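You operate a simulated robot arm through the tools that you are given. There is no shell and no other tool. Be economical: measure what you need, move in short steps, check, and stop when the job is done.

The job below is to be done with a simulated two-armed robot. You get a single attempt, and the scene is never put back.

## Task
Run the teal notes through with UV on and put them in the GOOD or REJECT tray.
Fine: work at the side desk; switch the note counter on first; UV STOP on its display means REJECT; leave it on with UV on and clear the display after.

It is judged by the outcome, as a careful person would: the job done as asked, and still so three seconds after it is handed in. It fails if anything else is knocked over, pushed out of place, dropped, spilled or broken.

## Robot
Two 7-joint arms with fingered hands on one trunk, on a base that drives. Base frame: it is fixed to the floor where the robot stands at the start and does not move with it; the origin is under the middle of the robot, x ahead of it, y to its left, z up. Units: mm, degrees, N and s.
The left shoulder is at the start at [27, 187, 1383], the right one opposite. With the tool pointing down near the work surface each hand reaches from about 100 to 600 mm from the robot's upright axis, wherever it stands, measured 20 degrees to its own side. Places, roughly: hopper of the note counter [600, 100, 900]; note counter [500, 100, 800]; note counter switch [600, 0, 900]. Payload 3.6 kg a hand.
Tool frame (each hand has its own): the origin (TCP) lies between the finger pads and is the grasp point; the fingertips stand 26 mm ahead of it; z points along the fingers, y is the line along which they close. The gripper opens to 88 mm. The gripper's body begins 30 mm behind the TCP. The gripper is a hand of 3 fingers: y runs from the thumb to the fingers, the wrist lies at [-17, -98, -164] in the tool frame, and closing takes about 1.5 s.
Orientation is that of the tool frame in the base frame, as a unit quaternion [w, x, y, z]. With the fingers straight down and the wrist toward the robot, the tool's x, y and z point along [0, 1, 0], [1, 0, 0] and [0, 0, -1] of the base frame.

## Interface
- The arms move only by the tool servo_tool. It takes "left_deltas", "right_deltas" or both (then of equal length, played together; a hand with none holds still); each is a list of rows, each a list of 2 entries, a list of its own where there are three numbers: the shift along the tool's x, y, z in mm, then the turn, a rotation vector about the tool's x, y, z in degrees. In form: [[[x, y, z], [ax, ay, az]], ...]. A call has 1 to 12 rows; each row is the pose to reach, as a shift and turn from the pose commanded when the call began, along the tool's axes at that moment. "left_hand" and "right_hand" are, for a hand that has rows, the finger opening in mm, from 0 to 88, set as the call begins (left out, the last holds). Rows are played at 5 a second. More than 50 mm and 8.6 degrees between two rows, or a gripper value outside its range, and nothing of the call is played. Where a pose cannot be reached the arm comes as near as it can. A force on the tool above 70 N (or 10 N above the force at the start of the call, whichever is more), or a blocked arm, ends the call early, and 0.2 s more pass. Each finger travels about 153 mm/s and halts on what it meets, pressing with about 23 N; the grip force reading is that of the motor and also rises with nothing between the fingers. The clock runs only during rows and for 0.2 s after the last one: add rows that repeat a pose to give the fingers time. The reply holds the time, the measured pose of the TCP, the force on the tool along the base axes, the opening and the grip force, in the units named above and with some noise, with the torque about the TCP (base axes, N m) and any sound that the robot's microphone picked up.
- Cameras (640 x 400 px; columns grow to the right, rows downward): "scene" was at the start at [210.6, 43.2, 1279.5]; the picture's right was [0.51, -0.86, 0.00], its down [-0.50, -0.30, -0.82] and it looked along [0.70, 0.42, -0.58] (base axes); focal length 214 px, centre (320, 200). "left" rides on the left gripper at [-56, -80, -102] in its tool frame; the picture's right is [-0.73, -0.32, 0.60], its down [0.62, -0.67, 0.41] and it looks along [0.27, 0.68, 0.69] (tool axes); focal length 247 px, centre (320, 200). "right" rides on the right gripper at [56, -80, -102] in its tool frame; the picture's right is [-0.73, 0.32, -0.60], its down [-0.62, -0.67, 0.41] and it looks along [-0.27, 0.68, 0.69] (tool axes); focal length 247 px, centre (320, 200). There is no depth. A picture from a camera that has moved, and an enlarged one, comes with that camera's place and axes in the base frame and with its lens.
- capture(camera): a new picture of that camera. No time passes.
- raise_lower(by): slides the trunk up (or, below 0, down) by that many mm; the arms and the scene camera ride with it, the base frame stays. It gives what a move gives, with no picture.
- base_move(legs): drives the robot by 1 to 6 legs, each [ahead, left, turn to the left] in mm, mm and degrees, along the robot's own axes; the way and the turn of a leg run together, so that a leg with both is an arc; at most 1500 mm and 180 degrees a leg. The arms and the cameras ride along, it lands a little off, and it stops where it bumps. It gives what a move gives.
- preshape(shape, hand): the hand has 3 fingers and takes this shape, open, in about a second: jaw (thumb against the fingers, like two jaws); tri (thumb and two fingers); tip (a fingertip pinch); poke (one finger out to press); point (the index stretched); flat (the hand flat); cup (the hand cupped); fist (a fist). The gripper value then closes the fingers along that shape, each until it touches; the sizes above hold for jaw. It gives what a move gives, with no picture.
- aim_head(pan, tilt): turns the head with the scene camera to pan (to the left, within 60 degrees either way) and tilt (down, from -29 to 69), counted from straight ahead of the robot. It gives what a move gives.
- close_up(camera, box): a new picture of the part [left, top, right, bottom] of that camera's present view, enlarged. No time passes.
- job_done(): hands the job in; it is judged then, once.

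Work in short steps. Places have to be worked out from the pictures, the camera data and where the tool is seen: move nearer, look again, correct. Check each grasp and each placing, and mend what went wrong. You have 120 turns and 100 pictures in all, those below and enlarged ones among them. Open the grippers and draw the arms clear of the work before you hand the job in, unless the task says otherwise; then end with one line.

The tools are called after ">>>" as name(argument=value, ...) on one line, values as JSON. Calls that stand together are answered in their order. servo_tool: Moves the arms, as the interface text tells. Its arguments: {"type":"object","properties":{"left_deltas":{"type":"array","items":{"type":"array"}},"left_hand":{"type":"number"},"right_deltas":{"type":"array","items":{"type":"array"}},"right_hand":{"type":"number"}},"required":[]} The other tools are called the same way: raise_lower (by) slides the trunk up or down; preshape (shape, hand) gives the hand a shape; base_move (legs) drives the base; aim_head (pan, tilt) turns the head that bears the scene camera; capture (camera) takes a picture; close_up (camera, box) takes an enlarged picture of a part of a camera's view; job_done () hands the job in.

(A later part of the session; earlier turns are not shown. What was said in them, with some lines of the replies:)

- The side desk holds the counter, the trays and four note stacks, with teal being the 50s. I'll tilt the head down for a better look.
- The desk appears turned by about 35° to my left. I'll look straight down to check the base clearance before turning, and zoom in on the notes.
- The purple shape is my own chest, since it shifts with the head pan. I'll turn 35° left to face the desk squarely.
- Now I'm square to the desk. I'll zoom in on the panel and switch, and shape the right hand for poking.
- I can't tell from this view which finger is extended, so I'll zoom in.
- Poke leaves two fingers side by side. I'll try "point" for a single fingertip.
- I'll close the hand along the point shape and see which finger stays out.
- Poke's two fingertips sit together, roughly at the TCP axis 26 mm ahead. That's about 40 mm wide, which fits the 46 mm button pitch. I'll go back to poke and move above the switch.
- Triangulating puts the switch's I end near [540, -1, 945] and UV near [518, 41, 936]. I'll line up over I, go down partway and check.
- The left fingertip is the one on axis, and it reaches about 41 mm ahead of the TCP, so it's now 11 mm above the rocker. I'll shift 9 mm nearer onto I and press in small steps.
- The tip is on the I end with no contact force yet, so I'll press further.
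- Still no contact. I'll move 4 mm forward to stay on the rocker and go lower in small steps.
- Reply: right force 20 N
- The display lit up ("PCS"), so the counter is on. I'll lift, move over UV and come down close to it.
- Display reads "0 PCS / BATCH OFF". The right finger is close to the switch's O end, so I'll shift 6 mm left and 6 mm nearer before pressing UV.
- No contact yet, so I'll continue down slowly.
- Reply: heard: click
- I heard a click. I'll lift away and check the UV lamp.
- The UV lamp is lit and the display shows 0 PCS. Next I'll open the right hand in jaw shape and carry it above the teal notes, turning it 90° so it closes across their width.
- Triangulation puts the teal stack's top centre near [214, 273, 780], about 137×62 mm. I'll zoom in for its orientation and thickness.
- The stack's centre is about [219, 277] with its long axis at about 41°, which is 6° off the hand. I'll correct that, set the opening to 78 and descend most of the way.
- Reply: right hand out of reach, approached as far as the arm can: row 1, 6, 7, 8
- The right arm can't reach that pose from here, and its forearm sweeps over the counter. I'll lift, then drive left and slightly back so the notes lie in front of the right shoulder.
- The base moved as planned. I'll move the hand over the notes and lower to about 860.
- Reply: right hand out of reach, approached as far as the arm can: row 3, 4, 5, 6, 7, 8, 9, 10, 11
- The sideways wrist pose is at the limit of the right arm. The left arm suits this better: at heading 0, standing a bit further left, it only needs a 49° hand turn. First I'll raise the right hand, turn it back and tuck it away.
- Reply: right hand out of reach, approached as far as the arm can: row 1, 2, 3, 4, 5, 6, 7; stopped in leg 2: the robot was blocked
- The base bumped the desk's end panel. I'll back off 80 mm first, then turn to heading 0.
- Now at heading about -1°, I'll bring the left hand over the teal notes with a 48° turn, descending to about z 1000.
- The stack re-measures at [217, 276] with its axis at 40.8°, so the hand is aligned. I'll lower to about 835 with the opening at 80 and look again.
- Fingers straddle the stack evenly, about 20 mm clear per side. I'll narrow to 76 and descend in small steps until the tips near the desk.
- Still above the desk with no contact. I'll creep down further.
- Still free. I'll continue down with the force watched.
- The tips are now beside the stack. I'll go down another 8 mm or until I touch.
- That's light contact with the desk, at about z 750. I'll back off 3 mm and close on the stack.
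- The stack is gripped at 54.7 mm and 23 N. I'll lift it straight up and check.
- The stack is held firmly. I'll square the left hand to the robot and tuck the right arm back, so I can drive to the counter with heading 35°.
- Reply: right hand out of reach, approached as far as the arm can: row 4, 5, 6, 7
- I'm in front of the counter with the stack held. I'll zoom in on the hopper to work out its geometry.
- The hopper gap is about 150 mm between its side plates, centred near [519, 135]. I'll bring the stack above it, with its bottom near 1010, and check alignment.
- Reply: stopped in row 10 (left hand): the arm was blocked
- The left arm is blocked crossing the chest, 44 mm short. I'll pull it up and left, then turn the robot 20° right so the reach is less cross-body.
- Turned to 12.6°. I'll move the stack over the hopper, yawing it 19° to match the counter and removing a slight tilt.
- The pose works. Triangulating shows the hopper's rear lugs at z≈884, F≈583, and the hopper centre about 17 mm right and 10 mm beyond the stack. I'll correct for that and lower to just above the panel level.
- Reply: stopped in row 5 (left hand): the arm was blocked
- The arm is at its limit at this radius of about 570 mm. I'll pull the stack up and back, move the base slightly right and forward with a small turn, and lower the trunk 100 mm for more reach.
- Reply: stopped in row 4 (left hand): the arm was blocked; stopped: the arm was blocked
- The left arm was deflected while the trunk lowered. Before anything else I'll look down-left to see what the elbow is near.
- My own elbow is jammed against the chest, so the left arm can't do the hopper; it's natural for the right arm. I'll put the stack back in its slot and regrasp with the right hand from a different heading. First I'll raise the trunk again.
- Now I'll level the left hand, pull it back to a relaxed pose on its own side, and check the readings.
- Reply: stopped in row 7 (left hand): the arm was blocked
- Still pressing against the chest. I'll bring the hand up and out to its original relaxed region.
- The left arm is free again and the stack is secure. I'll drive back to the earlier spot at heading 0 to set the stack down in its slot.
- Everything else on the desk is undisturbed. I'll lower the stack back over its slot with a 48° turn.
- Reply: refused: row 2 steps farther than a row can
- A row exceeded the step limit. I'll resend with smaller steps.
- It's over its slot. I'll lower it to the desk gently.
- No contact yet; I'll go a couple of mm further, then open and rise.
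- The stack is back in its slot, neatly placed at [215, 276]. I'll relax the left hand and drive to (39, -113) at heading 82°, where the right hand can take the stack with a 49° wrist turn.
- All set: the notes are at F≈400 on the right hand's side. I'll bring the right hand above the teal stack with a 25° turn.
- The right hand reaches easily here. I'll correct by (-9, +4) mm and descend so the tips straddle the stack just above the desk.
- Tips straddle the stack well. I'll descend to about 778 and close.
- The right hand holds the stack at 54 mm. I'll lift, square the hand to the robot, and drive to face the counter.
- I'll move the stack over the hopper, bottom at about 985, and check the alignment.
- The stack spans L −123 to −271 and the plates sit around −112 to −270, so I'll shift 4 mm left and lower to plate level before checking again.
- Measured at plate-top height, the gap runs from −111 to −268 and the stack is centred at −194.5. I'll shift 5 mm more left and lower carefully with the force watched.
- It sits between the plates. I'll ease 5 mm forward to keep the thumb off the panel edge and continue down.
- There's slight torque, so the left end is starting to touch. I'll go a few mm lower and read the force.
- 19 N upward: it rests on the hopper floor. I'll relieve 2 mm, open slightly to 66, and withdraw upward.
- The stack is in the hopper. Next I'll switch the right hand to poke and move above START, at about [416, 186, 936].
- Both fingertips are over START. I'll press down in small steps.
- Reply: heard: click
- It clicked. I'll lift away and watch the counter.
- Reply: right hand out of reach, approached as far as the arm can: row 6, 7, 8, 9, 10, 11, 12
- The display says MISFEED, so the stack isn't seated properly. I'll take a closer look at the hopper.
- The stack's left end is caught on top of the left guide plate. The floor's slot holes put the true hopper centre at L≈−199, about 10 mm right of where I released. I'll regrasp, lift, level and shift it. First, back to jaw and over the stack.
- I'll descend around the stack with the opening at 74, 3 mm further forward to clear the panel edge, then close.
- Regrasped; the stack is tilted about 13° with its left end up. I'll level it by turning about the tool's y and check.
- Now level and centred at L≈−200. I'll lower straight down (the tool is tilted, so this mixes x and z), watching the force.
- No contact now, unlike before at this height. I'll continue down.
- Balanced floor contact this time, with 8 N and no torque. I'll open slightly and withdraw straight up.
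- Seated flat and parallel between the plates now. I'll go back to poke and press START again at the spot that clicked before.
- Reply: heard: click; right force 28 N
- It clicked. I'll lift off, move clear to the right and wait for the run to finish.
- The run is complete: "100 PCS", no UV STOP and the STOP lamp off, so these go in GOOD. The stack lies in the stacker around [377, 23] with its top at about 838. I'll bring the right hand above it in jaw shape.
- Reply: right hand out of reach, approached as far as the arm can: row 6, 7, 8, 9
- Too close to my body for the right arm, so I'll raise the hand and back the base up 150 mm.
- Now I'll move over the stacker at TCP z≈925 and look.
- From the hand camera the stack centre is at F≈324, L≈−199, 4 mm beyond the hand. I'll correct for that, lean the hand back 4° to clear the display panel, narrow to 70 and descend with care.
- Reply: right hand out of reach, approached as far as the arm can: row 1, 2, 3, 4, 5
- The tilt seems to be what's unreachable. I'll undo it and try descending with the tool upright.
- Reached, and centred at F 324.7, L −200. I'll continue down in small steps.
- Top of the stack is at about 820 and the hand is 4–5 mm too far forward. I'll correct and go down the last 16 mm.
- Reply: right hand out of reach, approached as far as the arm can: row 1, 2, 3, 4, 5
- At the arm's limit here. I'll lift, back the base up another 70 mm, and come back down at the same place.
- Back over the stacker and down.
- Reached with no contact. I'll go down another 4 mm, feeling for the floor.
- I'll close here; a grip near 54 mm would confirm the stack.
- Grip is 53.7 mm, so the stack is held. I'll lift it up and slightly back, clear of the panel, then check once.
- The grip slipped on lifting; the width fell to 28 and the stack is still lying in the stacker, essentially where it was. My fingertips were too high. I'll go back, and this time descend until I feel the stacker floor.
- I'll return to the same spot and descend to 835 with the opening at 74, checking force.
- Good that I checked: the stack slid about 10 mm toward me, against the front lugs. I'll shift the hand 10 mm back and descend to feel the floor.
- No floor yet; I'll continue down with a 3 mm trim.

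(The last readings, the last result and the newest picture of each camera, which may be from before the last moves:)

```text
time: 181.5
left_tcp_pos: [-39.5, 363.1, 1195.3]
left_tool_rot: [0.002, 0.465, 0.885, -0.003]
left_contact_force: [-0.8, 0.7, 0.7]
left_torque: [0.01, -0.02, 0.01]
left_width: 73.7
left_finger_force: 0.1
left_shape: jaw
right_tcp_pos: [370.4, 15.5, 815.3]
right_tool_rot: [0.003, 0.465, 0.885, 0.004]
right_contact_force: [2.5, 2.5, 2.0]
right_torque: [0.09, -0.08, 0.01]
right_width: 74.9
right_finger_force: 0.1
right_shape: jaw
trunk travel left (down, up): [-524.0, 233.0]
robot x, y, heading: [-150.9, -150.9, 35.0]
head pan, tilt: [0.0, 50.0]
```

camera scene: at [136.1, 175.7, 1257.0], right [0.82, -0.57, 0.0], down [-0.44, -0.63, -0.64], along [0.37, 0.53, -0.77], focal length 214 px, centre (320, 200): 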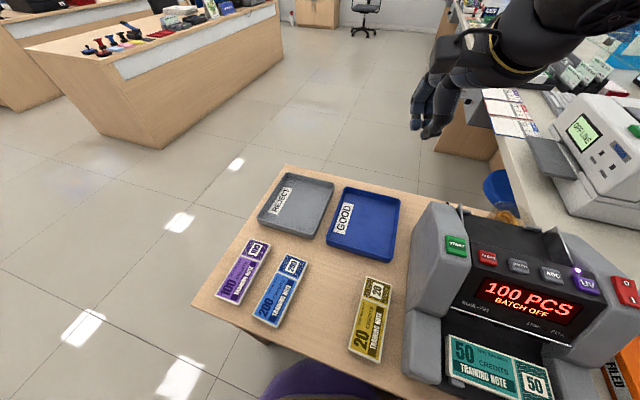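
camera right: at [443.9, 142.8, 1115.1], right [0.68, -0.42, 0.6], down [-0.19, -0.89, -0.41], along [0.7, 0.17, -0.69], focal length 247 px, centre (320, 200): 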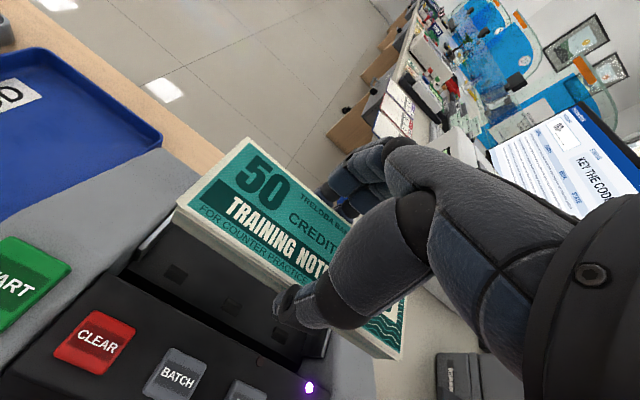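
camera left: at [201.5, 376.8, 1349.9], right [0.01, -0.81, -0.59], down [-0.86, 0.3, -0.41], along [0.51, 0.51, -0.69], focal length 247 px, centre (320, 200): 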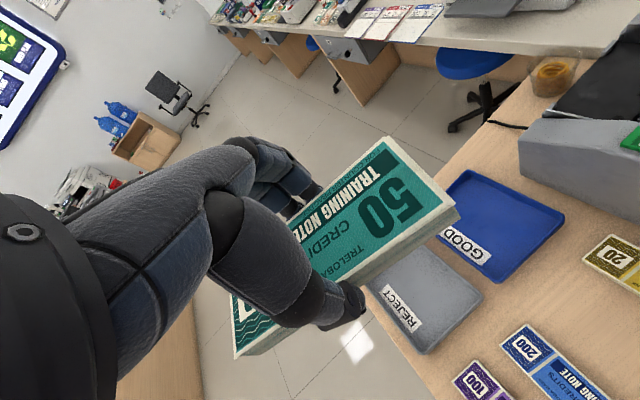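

Light contact. I'll rise 2 mm and close.

>>> servo_tool(right_deltas=[[[0, 0, -2], [0, 0, 0]], [[0, 0, -2], [0, 0, 0]], [[0, 0, -2], [0, 0, 0]], [[0, 0, -2], [0, 0, 0]], [[0, 0, -2], [0, 0, 0]], [[0, 0, -2], [0, 0, 0]], [[0, 0, -2], [0, 0, 0]], [[0, 0, -2], [0, 0, 0]]], right_hand=40)

>>> servo_tool(right_deltas=[[[0, 0, -8], [0, 0, 0]], [[0, 0, -20], [0, 0, 0]], [[0, 0, -40], [0, 0, 0]], [[0, 0, -40], [0, 0, 0]]])

```text
time: 183.3
left_tcp_pos: [-38.3, 364.1, 1195.5]
left_tool_rot: [0.003, 0.465, 0.885, -0.003]
left_contact_force: [0.5, 0.1, -0.5]
left_torque: [0.0, -0.01, 0.02]
left_width: 73.6
left_finger_force: 0.0
left_shape: jaw
right_tcp_pos: [370.3, 15.8, 817.2]
right_tool_rot: [0.002, 0.465, 0.885, 0.003]
right_contact_force: [5.5, 3.4, 5.8]
right_torque: [-0.08, 0.15, 0.15]
right_width: 54.6
right_finger_force: 22.8
right_shape: jaw
trunk travel left (down, up): [-524.0, 233.0]
robot x, y, heading: [-150.1, -150.8, 34.7]
head pan, tilt: [0.0, 50.0]
```

```text
time: 184.3
left_tcp_pos: [-40.1, 363.3, 1194.7]
left_tool_rot: [0.003, 0.465, 0.885, -0.001]
left_contact_force: [1.0, 0.3, 0.2]
left_torque: [0.01, -0.03, -0.03]
left_width: 73.9
left_finger_force: 0.0
left_shape: jaw
right_tcp_pos: [368.2, 14.9, 856.2]
right_tool_rot: [0.003, 0.465, 0.885, 0.003]
right_contact_force: [0.5, 0.1, -0.9]
right_torque: [0.0, 0.02, 0.01]
right_width: 54.4
right_finger_force: 23.0
right_shape: jaw
trunk travel left (down, up): [-524.0, 233.0]
robot x, y, heading: [-150.6, -153.8, 35.1]
head pan, tilt: [0.0, 50.0]
```

The grip holds at 54.4 mm after lifting. I'll raise it fully, and check the width before driving to the GOOD tray.

>>> servo_tool(right_deltas=[[[0, 0, -40], [0, 0, 0]], [[0, -5, -85], [0, 0, 0]], [[0, -10, -130], [0, 0, 0]], [[0, -10, -175], [0, 0, 0]], [[0, -10, -215], [0, 0, 0]], [[0, -10, -235], [0, 0, 0]], [[0, -10, -235], [0, 0, 0]]])

>>> base_move(legs=[[226, 34, 0], [0, 0, 20]])

```text
time: 185.9
left_tcp_pos: [-39.0, 364.1, 1193.9]
left_tool_rot: [0.003, 0.464, 0.886, -0.002]
left_contact_force: [-1.1, -0.1, -0.7]
left_torque: [0.0, 0.0, 0.0]
left_width: 73.7
left_finger_force: 0.0
left_shape: jaw
right_tcp_pos: [360.6, 8.6, 1091.6]
right_tool_rot: [0.003, 0.465, 0.885, 0.003]
right_contact_force: [0.2, -0.1, -0.8]
right_torque: [0.02, 0.02, 0.02]
right_width: 54.6
right_finger_force: 23.2
right_shape: jaw
trunk travel left (down, up): [-524.0, 233.0]
robot x, y, heading: [-150.7, -151.4, 35.2]
head pan, tilt: [0.0, 50.0]
```

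```text
time: 188.7
left_tcp_pos: [-53.9, 528.3, 1195.2]
left_tool_rot: [0.003, 0.306, 0.952, -0.002]
left_contact_force: [-0.4, 0.0, -0.2]
left_torque: [0.03, -0.01, 0.01]
left_width: 74.0
left_finger_force: 0.1
left_shape: jaw
right_tcp_pos: [440.6, 329.9, 1090.6]
right_tool_rot: [0.002, 0.306, 0.952, 0.004]
right_contact_force: [0.0, 0.5, -1.4]
right_torque: [-0.02, 0.01, 0.01]
right_width: 54.3
right_finger_force: 22.8
right_shape: jaw
trunk travel left (down, up): [-524.0, 233.0]
robot x, y, heading: [13.3, 7.4, 54.7]
head pan, tilt: [0.0, 50.0]
```

Still held at 54.3 mm. I'll turn the hand 45° and lower over the GOOD tray's centre at [430, 385], down to TCP 860.

>>> servo_tool(right_deltas=[[[7, 6, 0], [0, 0, -7.6]], [[14, 13, 0], [0, 0, -15.2]], [[20, 19, 0], [0, 0, -22.8]], [[27, 26, 0], [0, 0, -30.4]], [[34, 32, 0], [0, 0, -38]], [[41, 38, 0], [0, 0, -45.6]], [[41, 38, 45], [0, 0, -45.6]], [[41, 38, 90], [0, 0, -45.6]], [[41, 38, 135], [0, 0, -45.6]], [[41, 38, 180], [0, 0, -45.6]], [[41, 38, 225], [0, 0, -45.6]], [[41, 38, 225], [0, 0, -45.6]]])

>>> capture(camera="scene")

```text
time: 191.3
left_tcp_pos: [-54.1, 528.8, 1194.8]
left_tool_rot: [0.004, 0.305, 0.952, -0.001]
left_contact_force: [0.1, -0.3, -0.1]
left_torque: [0.01, 0.0, -0.01]
left_width: 73.6
left_finger_force: 0.1
left_shape: jaw
right_tcp_pos: [435.8, 390.1, 929.5]
right_tool_rot: [0.016, -0.073, 0.997, 0.011]
right_contact_force: [-0.5, 0.3, -1.7]
right_torque: [-0.01, -0.02, -0.01]
right_width: 54.5
right_finger_force: 22.8
right_shape: jaw
right hand out of reach, approached as far as the arm can: row 9, 10, 11, 12
trunk travel left (down, up): [-524.0, 233.0]
robot x, y, heading: [15.6, 4.6, 54.8]
head pan, tilt: [0.0, 50.0]
```

```text
1 pictures are left
camera scene: at [139.0, 175.4, 1257.1], right [0.82, -0.58, 0.0], down [-0.44, -0.63, -0.64], along [0.37, 0.53, -0.77], focal length 214 px, centre (320, 200)
```

scene: 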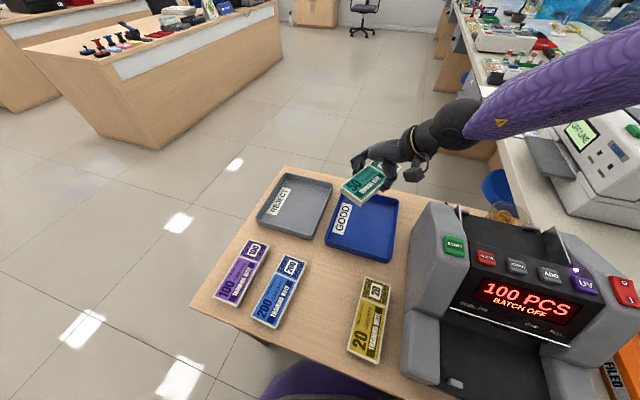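

The arm's wrist limit stops it at z 929, but lowering the trunk carries the whole arm down without changing joints. Forearm and elbow stay well above the counter. I'll lower by 100 mm and read.

>>> raise_lower(by=-100)

```text
time: 192.6
left_tcp_pos: [-54.7, 528.3, 1093.7]
left_tool_rot: [0.004, 0.306, 0.952, -0.002]
left_contact_force: [-0.2, -0.7, 1.0]
left_torque: [-0.02, 0.02, 0.0]
left_width: 73.6
left_finger_force: 0.0
left_shape: jaw
right_tcp_pos: [434.2, 388.4, 811.1]
right_tool_rot: [0.005, -0.074, 0.997, -0.003]
right_contact_force: [-0.8, -0.4, -1.8]
right_torque: [0.01, -0.01, -0.01]
right_width: 54.6
right_finger_force: 22.9
right_shape: jaw
trunk travel left (down, up): [-424.0, 333.0]
robot x, y, heading: [13.9, 6.0, 54.8]
head pan, tilt: [0.0, 50.0]
```

TCP is now at 811, with the tips just above the rim. To learn what the commanded height is, I'll command a small upward shift and read the result.

>>> servo_tool(right_deltas=[[[0, 0, -25], [0, 0, 0]], [[0, 0, -25], [0, 0, 0]]])

```text
time: 193.2
left_tcp_pos: [-54.6, 528.9, 1094.7]
left_tool_rot: [0.003, 0.306, 0.952, -0.002]
left_contact_force: [0.3, -0.2, 0.1]
left_torque: [-0.01, -0.03, 0.01]
left_width: 74.0
left_finger_force: 0.1
left_shape: jaw
right_tcp_pos: [433.8, 387.5, 835.4]
right_tool_rot: [0.005, -0.074, 0.997, -0.002]
right_contact_force: [0.8, -0.6, -0.8]
right_torque: [0.0, -0.03, 0.0]
right_width: 54.5
right_finger_force: 23.0
right_shape: jaw
trunk travel left (down, up): [-424.0, 333.0]
robot x, y, heading: [14.2, 4.5, 55.0]
head pan, tilt: [0.0, 50.0]
```

Commanded equals measured, so I can descend normally. I'll go down to about 790 and then feel for the tray floor.

>>> servo_tool(right_deltas=[[[0, 0, 20], [0, 0, 0]], [[0, 0, 35], [0, 0, 0]], [[0, 0, 41], [0, 0, 0]], [[0, 0, 45], [0, 0, 0]], [[0, 0, 45], [0, 0, 0]]])

```text
time: 194.4
left_tcp_pos: [-54.1, 528.2, 1094.2]
left_tool_rot: [0.003, 0.306, 0.952, -0.001]
left_contact_force: [0.5, 0.2, 0.2]
left_torque: [0.01, -0.03, 0.01]
left_width: 73.6
left_finger_force: 0.0
left_shape: jaw
right_tcp_pos: [433.1, 386.8, 791.3]
right_tool_rot: [0.006, -0.075, 0.997, -0.003]
right_contact_force: [-0.1, 0.1, -1.2]
right_torque: [0.01, 0.0, -0.02]
right_width: 54.5
right_finger_force: 23.2
right_shape: jaw
right hand out of reach, approached as far as the arm can: row 2, 3, 4
trunk travel left (down, up): [-424.0, 333.0]
robot x, y, heading: [14.9, -0.4, 54.7]
head pan, tilt: [0.0, 50.0]
```

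No contact yet at 791. I'll lower further in 2–3 mm steps.

>>> servo_tool(right_deltas=[[[0, 0, 3], [0, 0, 0]], [[0, 0, 6], [0, 0, 0]], [[0, 0, 9], [0, 0, 0]], [[0, 0, 11], [0, 0, 0]], [[0, 0, 11], [0, 0, 0]]])

```text
time: 195.6
left_tcp_pos: [-54.8, 528.7, 1094.7]
left_tool_rot: [0.003, 0.306, 0.952, -0.002]
left_contact_force: [0.6, 1.1, 0.6]
left_torque: [-0.04, -0.01, 0.01]
left_width: 73.6
left_finger_force: 0.1
left_shape: jaw
right_tcp_pos: [435.3, 387.7, 780.5]
right_tool_rot: [0.005, -0.074, 0.997, -0.001]
right_contact_force: [0.1, -0.5, 5.7]
right_torque: [-0.14, -0.03, -0.01]
right_width: 54.2
right_finger_force: 22.7
right_shape: jaw
trunk travel left (down, up): [-424.0, 333.0]
robot x, y, heading: [18.0, 7.5, 55.0]
head pan, tilt: [0.0, 50.0]
```

That's 6 N of contact at the expected tray-floor height. I'll open and rise straight up.

>>> servo_tool(right_deltas=[[[0, 0, -1], [0, 0, 0]], [[0, 0, -1], [0, 0, 0]], [[0, 0, -1], [0, 0, 0]], [[0, 0, -1], [0, 0, 0]], [[0, 0, -12], [0, 0, 0]], [[0, 0, -35], [0, 0, 0]], [[0, 0, -75], [0, 0, 0]], [[0, 0, -120], [0, 0, 0]], [[0, 0, -165], [0, 0, 0]], [[0, 0, -200], [0, 0, 0]]], right_hand=72)

>>> raise_lower(by=100)

```text
time: 197.8
left_tcp_pos: [-54.4, 528.8, 1094.8]
left_tool_rot: [0.003, 0.306, 0.952, -0.002]
left_contact_force: [0.5, 0.2, -1.2]
left_torque: [0.0, -0.03, 0.02]
left_width: 73.8
left_finger_force: 0.0
left_shape: jaw
right_tcp_pos: [431.8, 388.1, 981.4]
right_tool_rot: [0.004, -0.073, 0.997, -0.004]
right_contact_force: [-0.4, -0.3, 1.0]
right_torque: [0.0, 0.01, -0.01]
right_width: 71.7
right_finger_force: 0.1
right_shape: jaw
trunk travel left (down, up): [-424.0, 333.0]
robot x, y, heading: [18.5, 5.3, 54.7]
head pan, tilt: [0.0, 50.0]
```

```text
time: 199.2
left_tcp_pos: [-54.7, 528.3, 1194.0]
left_tool_rot: [0.003, 0.305, 0.952, -0.003]
left_contact_force: [0.1, 0.3, -0.8]
left_torque: [-0.04, 0.03, 0.02]
left_width: 73.9
left_finger_force: 0.0
left_shape: jaw
right_tcp_pos: [432.3, 388.1, 1079.8]
right_tool_rot: [0.005, -0.075, 0.997, -0.003]
right_contact_force: [-0.9, 0.1, 0.0]
right_torque: [0.02, 0.03, 0.0]
right_width: 71.7
right_finger_force: 0.1
right_shape: jaw
trunk travel left (down, up): [-524.0, 233.0]
robot x, y, heading: [14.4, 6.4, 54.9]
head pan, tilt: [0.0, 50.0]
```

Stack released in GOOD. Next I'll press CLEAR: turn the base back to 35°, go to poke, and position above CLEAR at [438, 143], interpolated between the START and UV press points that worked.

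>>> base_move(legs=[[0, 0, -20]])

>>> preshape(shape="poke", hand="right")

>>> servo_tool(right_deltas=[[[14, -16, 0], [0, 0, 7.2]], [[27, -33, 0], [0, 0, 14.4]], [[40, -49, 0], [0, 0, 21.6]], [[54, -65, 0], [0, 0, 28.8]], [[67, -82, 0], [0, 0, 36]], [[81, -98, 0], [0, 0, 43]], [[81, -98, 0], [0, 0, 43]]])

```text
time: 200.6
left_tcp_pos: [130.1, 521.5, 1194.2]
left_tool_rot: [0.003, 0.467, 0.884, -0.003]
left_contact_force: [0.0, -0.5, -1.0]
left_torque: [0.02, -0.01, 0.0]
left_width: 73.7
left_finger_force: 0.0
left_shape: jaw
right_tcp_pos: [538.7, 222.2, 1079.0]
right_tool_rot: [0.004, 0.101, 0.995, -0.003]
right_contact_force: [-0.8, -0.9, -0.2]
right_torque: [-0.01, 0.02, 0.01]
right_width: 71.8
right_finger_force: 0.1
right_shape: jaw
trunk travel left (down, up): [-524.0, 233.0]
robot x, y, heading: [20.2, 6.6, 34.7]
head pan, tilt: [0.0, 50.0]
```

```text
time: 201.5
left_tcp_pos: [130.9, 519.7, 1194.6]
left_tool_rot: [0.003, 0.466, 0.885, -0.002]
left_contact_force: [-0.3, 0.4, 0.4]
left_torque: [-0.03, 0.0, -0.01]
left_width: 73.7
left_finger_force: 0.0
left_shape: jaw
right_tcp_pos: [538.4, 223.3, 1079.4]
right_tool_rot: [0.004, 0.1, 0.995, -0.003]
right_contact_force: [0.6, -0.2, -0.3]
right_torque: [0.03, 0.02, -0.02]
right_width: 0.2
right_finger_force: 0.0
right_shape: poke
trunk travel left (down, up): [-524.0, 233.0]
robot x, y, heading: [16.1, 2.5, 34.8]
head pan, tilt: [0.0, 50.0]
```

```text
time: 203.1
left_tcp_pos: [128.8, 521.1, 1195.0]
left_tool_rot: [0.003, 0.466, 0.885, -0.002]
left_contact_force: [0.4, 0.3, 0.0]
left_torque: [0.01, -0.02, 0.03]
left_width: 73.8
left_finger_force: 0.1
left_shape: jaw
right_tcp_pos: [440.7, 142.3, 1080.8]
right_tool_rot: [0.005, 0.458, 0.889, -0.002]
right_contact_force: [-1.3, 1.2, -0.4]
right_torque: [-0.04, 0.03, 0.01]
right_width: 0.0
right_finger_force: 0.1
right_shape: poke
trunk travel left (down, up): [-524.0, 233.0]
robot x, y, heading: [17.7, 4.9, 34.8]
head pan, tilt: [0.0, 50.0]
```

Aligned within 3 mm. I'll descend and press slowly to TCP 957.

>>> servo_tool(right_deltas=[[[2, -2, 40], [0, 0, 0]], [[2, -2, 80], [0, 0, 0]], [[2, -2, 105], [0, 0, 0]], [[2, -2, 114], [0, 0, 0]], [[2, -2, 119], [0, 0, 0]], [[2, -2, 122], [0, 0, 0]], [[2, -2, 124], [0, 0, 0]], [[2, -2, 124], [0, 0, 0]]])

```text
time: 204.9
left_tcp_pos: [128.7, 521.0, 1195.3]
left_tool_rot: [0.003, 0.466, 0.885, -0.003]
left_contact_force: [-0.3, -1.2, -0.4]
left_torque: [0.0, 0.0, -0.01]
left_width: 73.6
left_finger_force: 0.0
left_shape: jaw
right_tcp_pos: [437.7, 141.9, 956.8]
right_tool_rot: [0.006, 0.458, 0.889, 0.0]
right_contact_force: [0.7, -1.2, 13.7]
right_torque: [0.08, 0.04, -0.01]
right_width: 0.0
right_finger_force: 0.0
right_shape: poke
trunk travel left (down, up): [-524.0, 233.0]
robot x, y, heading: [13.1, 5.2, 34.9]
head pan, tilt: [0.0, 50.0]
heard: click
```

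It clicked. I'll lift, retract the right arm to the side and open the hand before the last picture.

>>> servo_tool(right_deltas=[[[0, 0, -40], [0, 0, 0]], [[0, -5, -85], [0, 0, 0]], [[-20, -20, -125], [0, 0, 0]], [[-50, -40, -140], [0, 0, 0]], [[-90, -60, -150], [0, 0, 0]], [[-130, -80, -160], [0, 0, 0]], [[-170, -95, -170], [0, 0, 0]], [[-210, -100, -180], [0, 0, 0]], [[-240, -100, -190], [0, 0, 0]], [[-240, -100, -190], [0, 0, 0]]])

>>> preshape(shape="jaw", hand="right")

>>> aim_head(pan=5, tilt=50)

>>> close_up(camera="scene", box=[170, 110, 490, 310])

```text
time: 207.1
left_tcp_pos: [129.2, 521.3, 1193.9]
left_tool_rot: [0.003, 0.467, 0.884, -0.002]
left_contact_force: [0.5, 0.6, -0.1]
left_torque: [0.01, 0.0, -0.02]
left_width: 73.7
left_finger_force: 0.0
left_shape: jaw
right_tcp_pos: [494.5, -110.4, 1148.0]
right_tool_rot: [0.005, 0.459, 0.889, -0.002]
right_contact_force: [-0.2, -0.2, 0.6]
right_torque: [0.03, -0.02, 0.01]
right_width: 0.0
right_finger_force: 0.1
right_shape: poke
right hand out of reach, approached as far as the arm can: row 7, 8
trunk travel left (down, up): [-524.0, 233.0]
robot x, y, heading: [19.2, 1.6, 34.9]
head pan, tilt: [0.0, 50.0]
```

```text
time: 208.0
left_tcp_pos: [129.1, 519.9, 1194.4]
left_tool_rot: [0.002, 0.466, 0.885, -0.003]
left_contact_force: [0.4, -0.2, 0.3]
left_torque: [0.0, 0.01, -0.01]
left_width: 73.8
left_finger_force: 0.0
left_shape: jaw
right_tcp_pos: [493.2, -109.9, 1147.0]
right_tool_rot: [0.005, 0.458, 0.889, -0.002]
right_contact_force: [0.0, 0.1, 0.2]
right_torque: [0.01, 0.01, 0.01]
right_width: 87.6
right_finger_force: 0.1
right_shape: jaw
trunk travel left (down, up): [-524.0, 233.0]
robot x, y, heading: [17.7, 6.9, 34.5]
head pan, tilt: [0.0, 50.0]
```

```text
time: 208.7
left_tcp_pos: [129.5, 520.0, 1194.5]
left_tool_rot: [0.003, 0.466, 0.885, -0.003]
left_contact_force: [-0.4, 0.2, 0.2]
left_torque: [0.01, 0.0, 0.04]
left_width: 73.9
left_finger_force: 0.1
left_shape: jaw
right_tcp_pos: [494.1, -110.6, 1146.7]
right_tool_rot: [0.006, 0.459, 0.889, -0.001]
right_contact_force: [0.7, -0.8, -0.3]
right_torque: [0.0, -0.02, 0.0]
right_width: 88.0
right_finger_force: 0.1
right_shape: jaw
trunk travel left (down, up): [-524.0, 233.0]
robot x, y, heading: [14.1, 9.4, 34.6]
head pan, tilt: [5.0, 50.0]
```

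```text
2.00 times, centred on (330, 210) of scene
camera zoom: at [186.6, 129.0, 1257.1], right [0.64, -0.77, 0.0], down [-0.59, -0.49, -0.64], along [0.49, 0.41, -0.77], focal length 429 px, centre (300, 180)
```

zoom: 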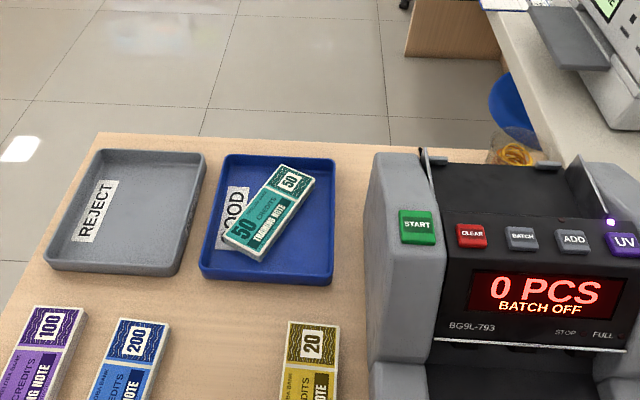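

The teal stack lies flat in GOOD. The display is back to 0 PCS with the UV lamp lit and the counter on, the other stacks and trays are in place, and the hands are open and clear. I'll hand it in.

>>> job_done()

```text
The job is handed in.
```

The teal notes ran through with UV on and no UV STOP (100 PCS), so they are in the GOOD tray; the counter is still on with UV lit and its display cleared to 0 PCS.
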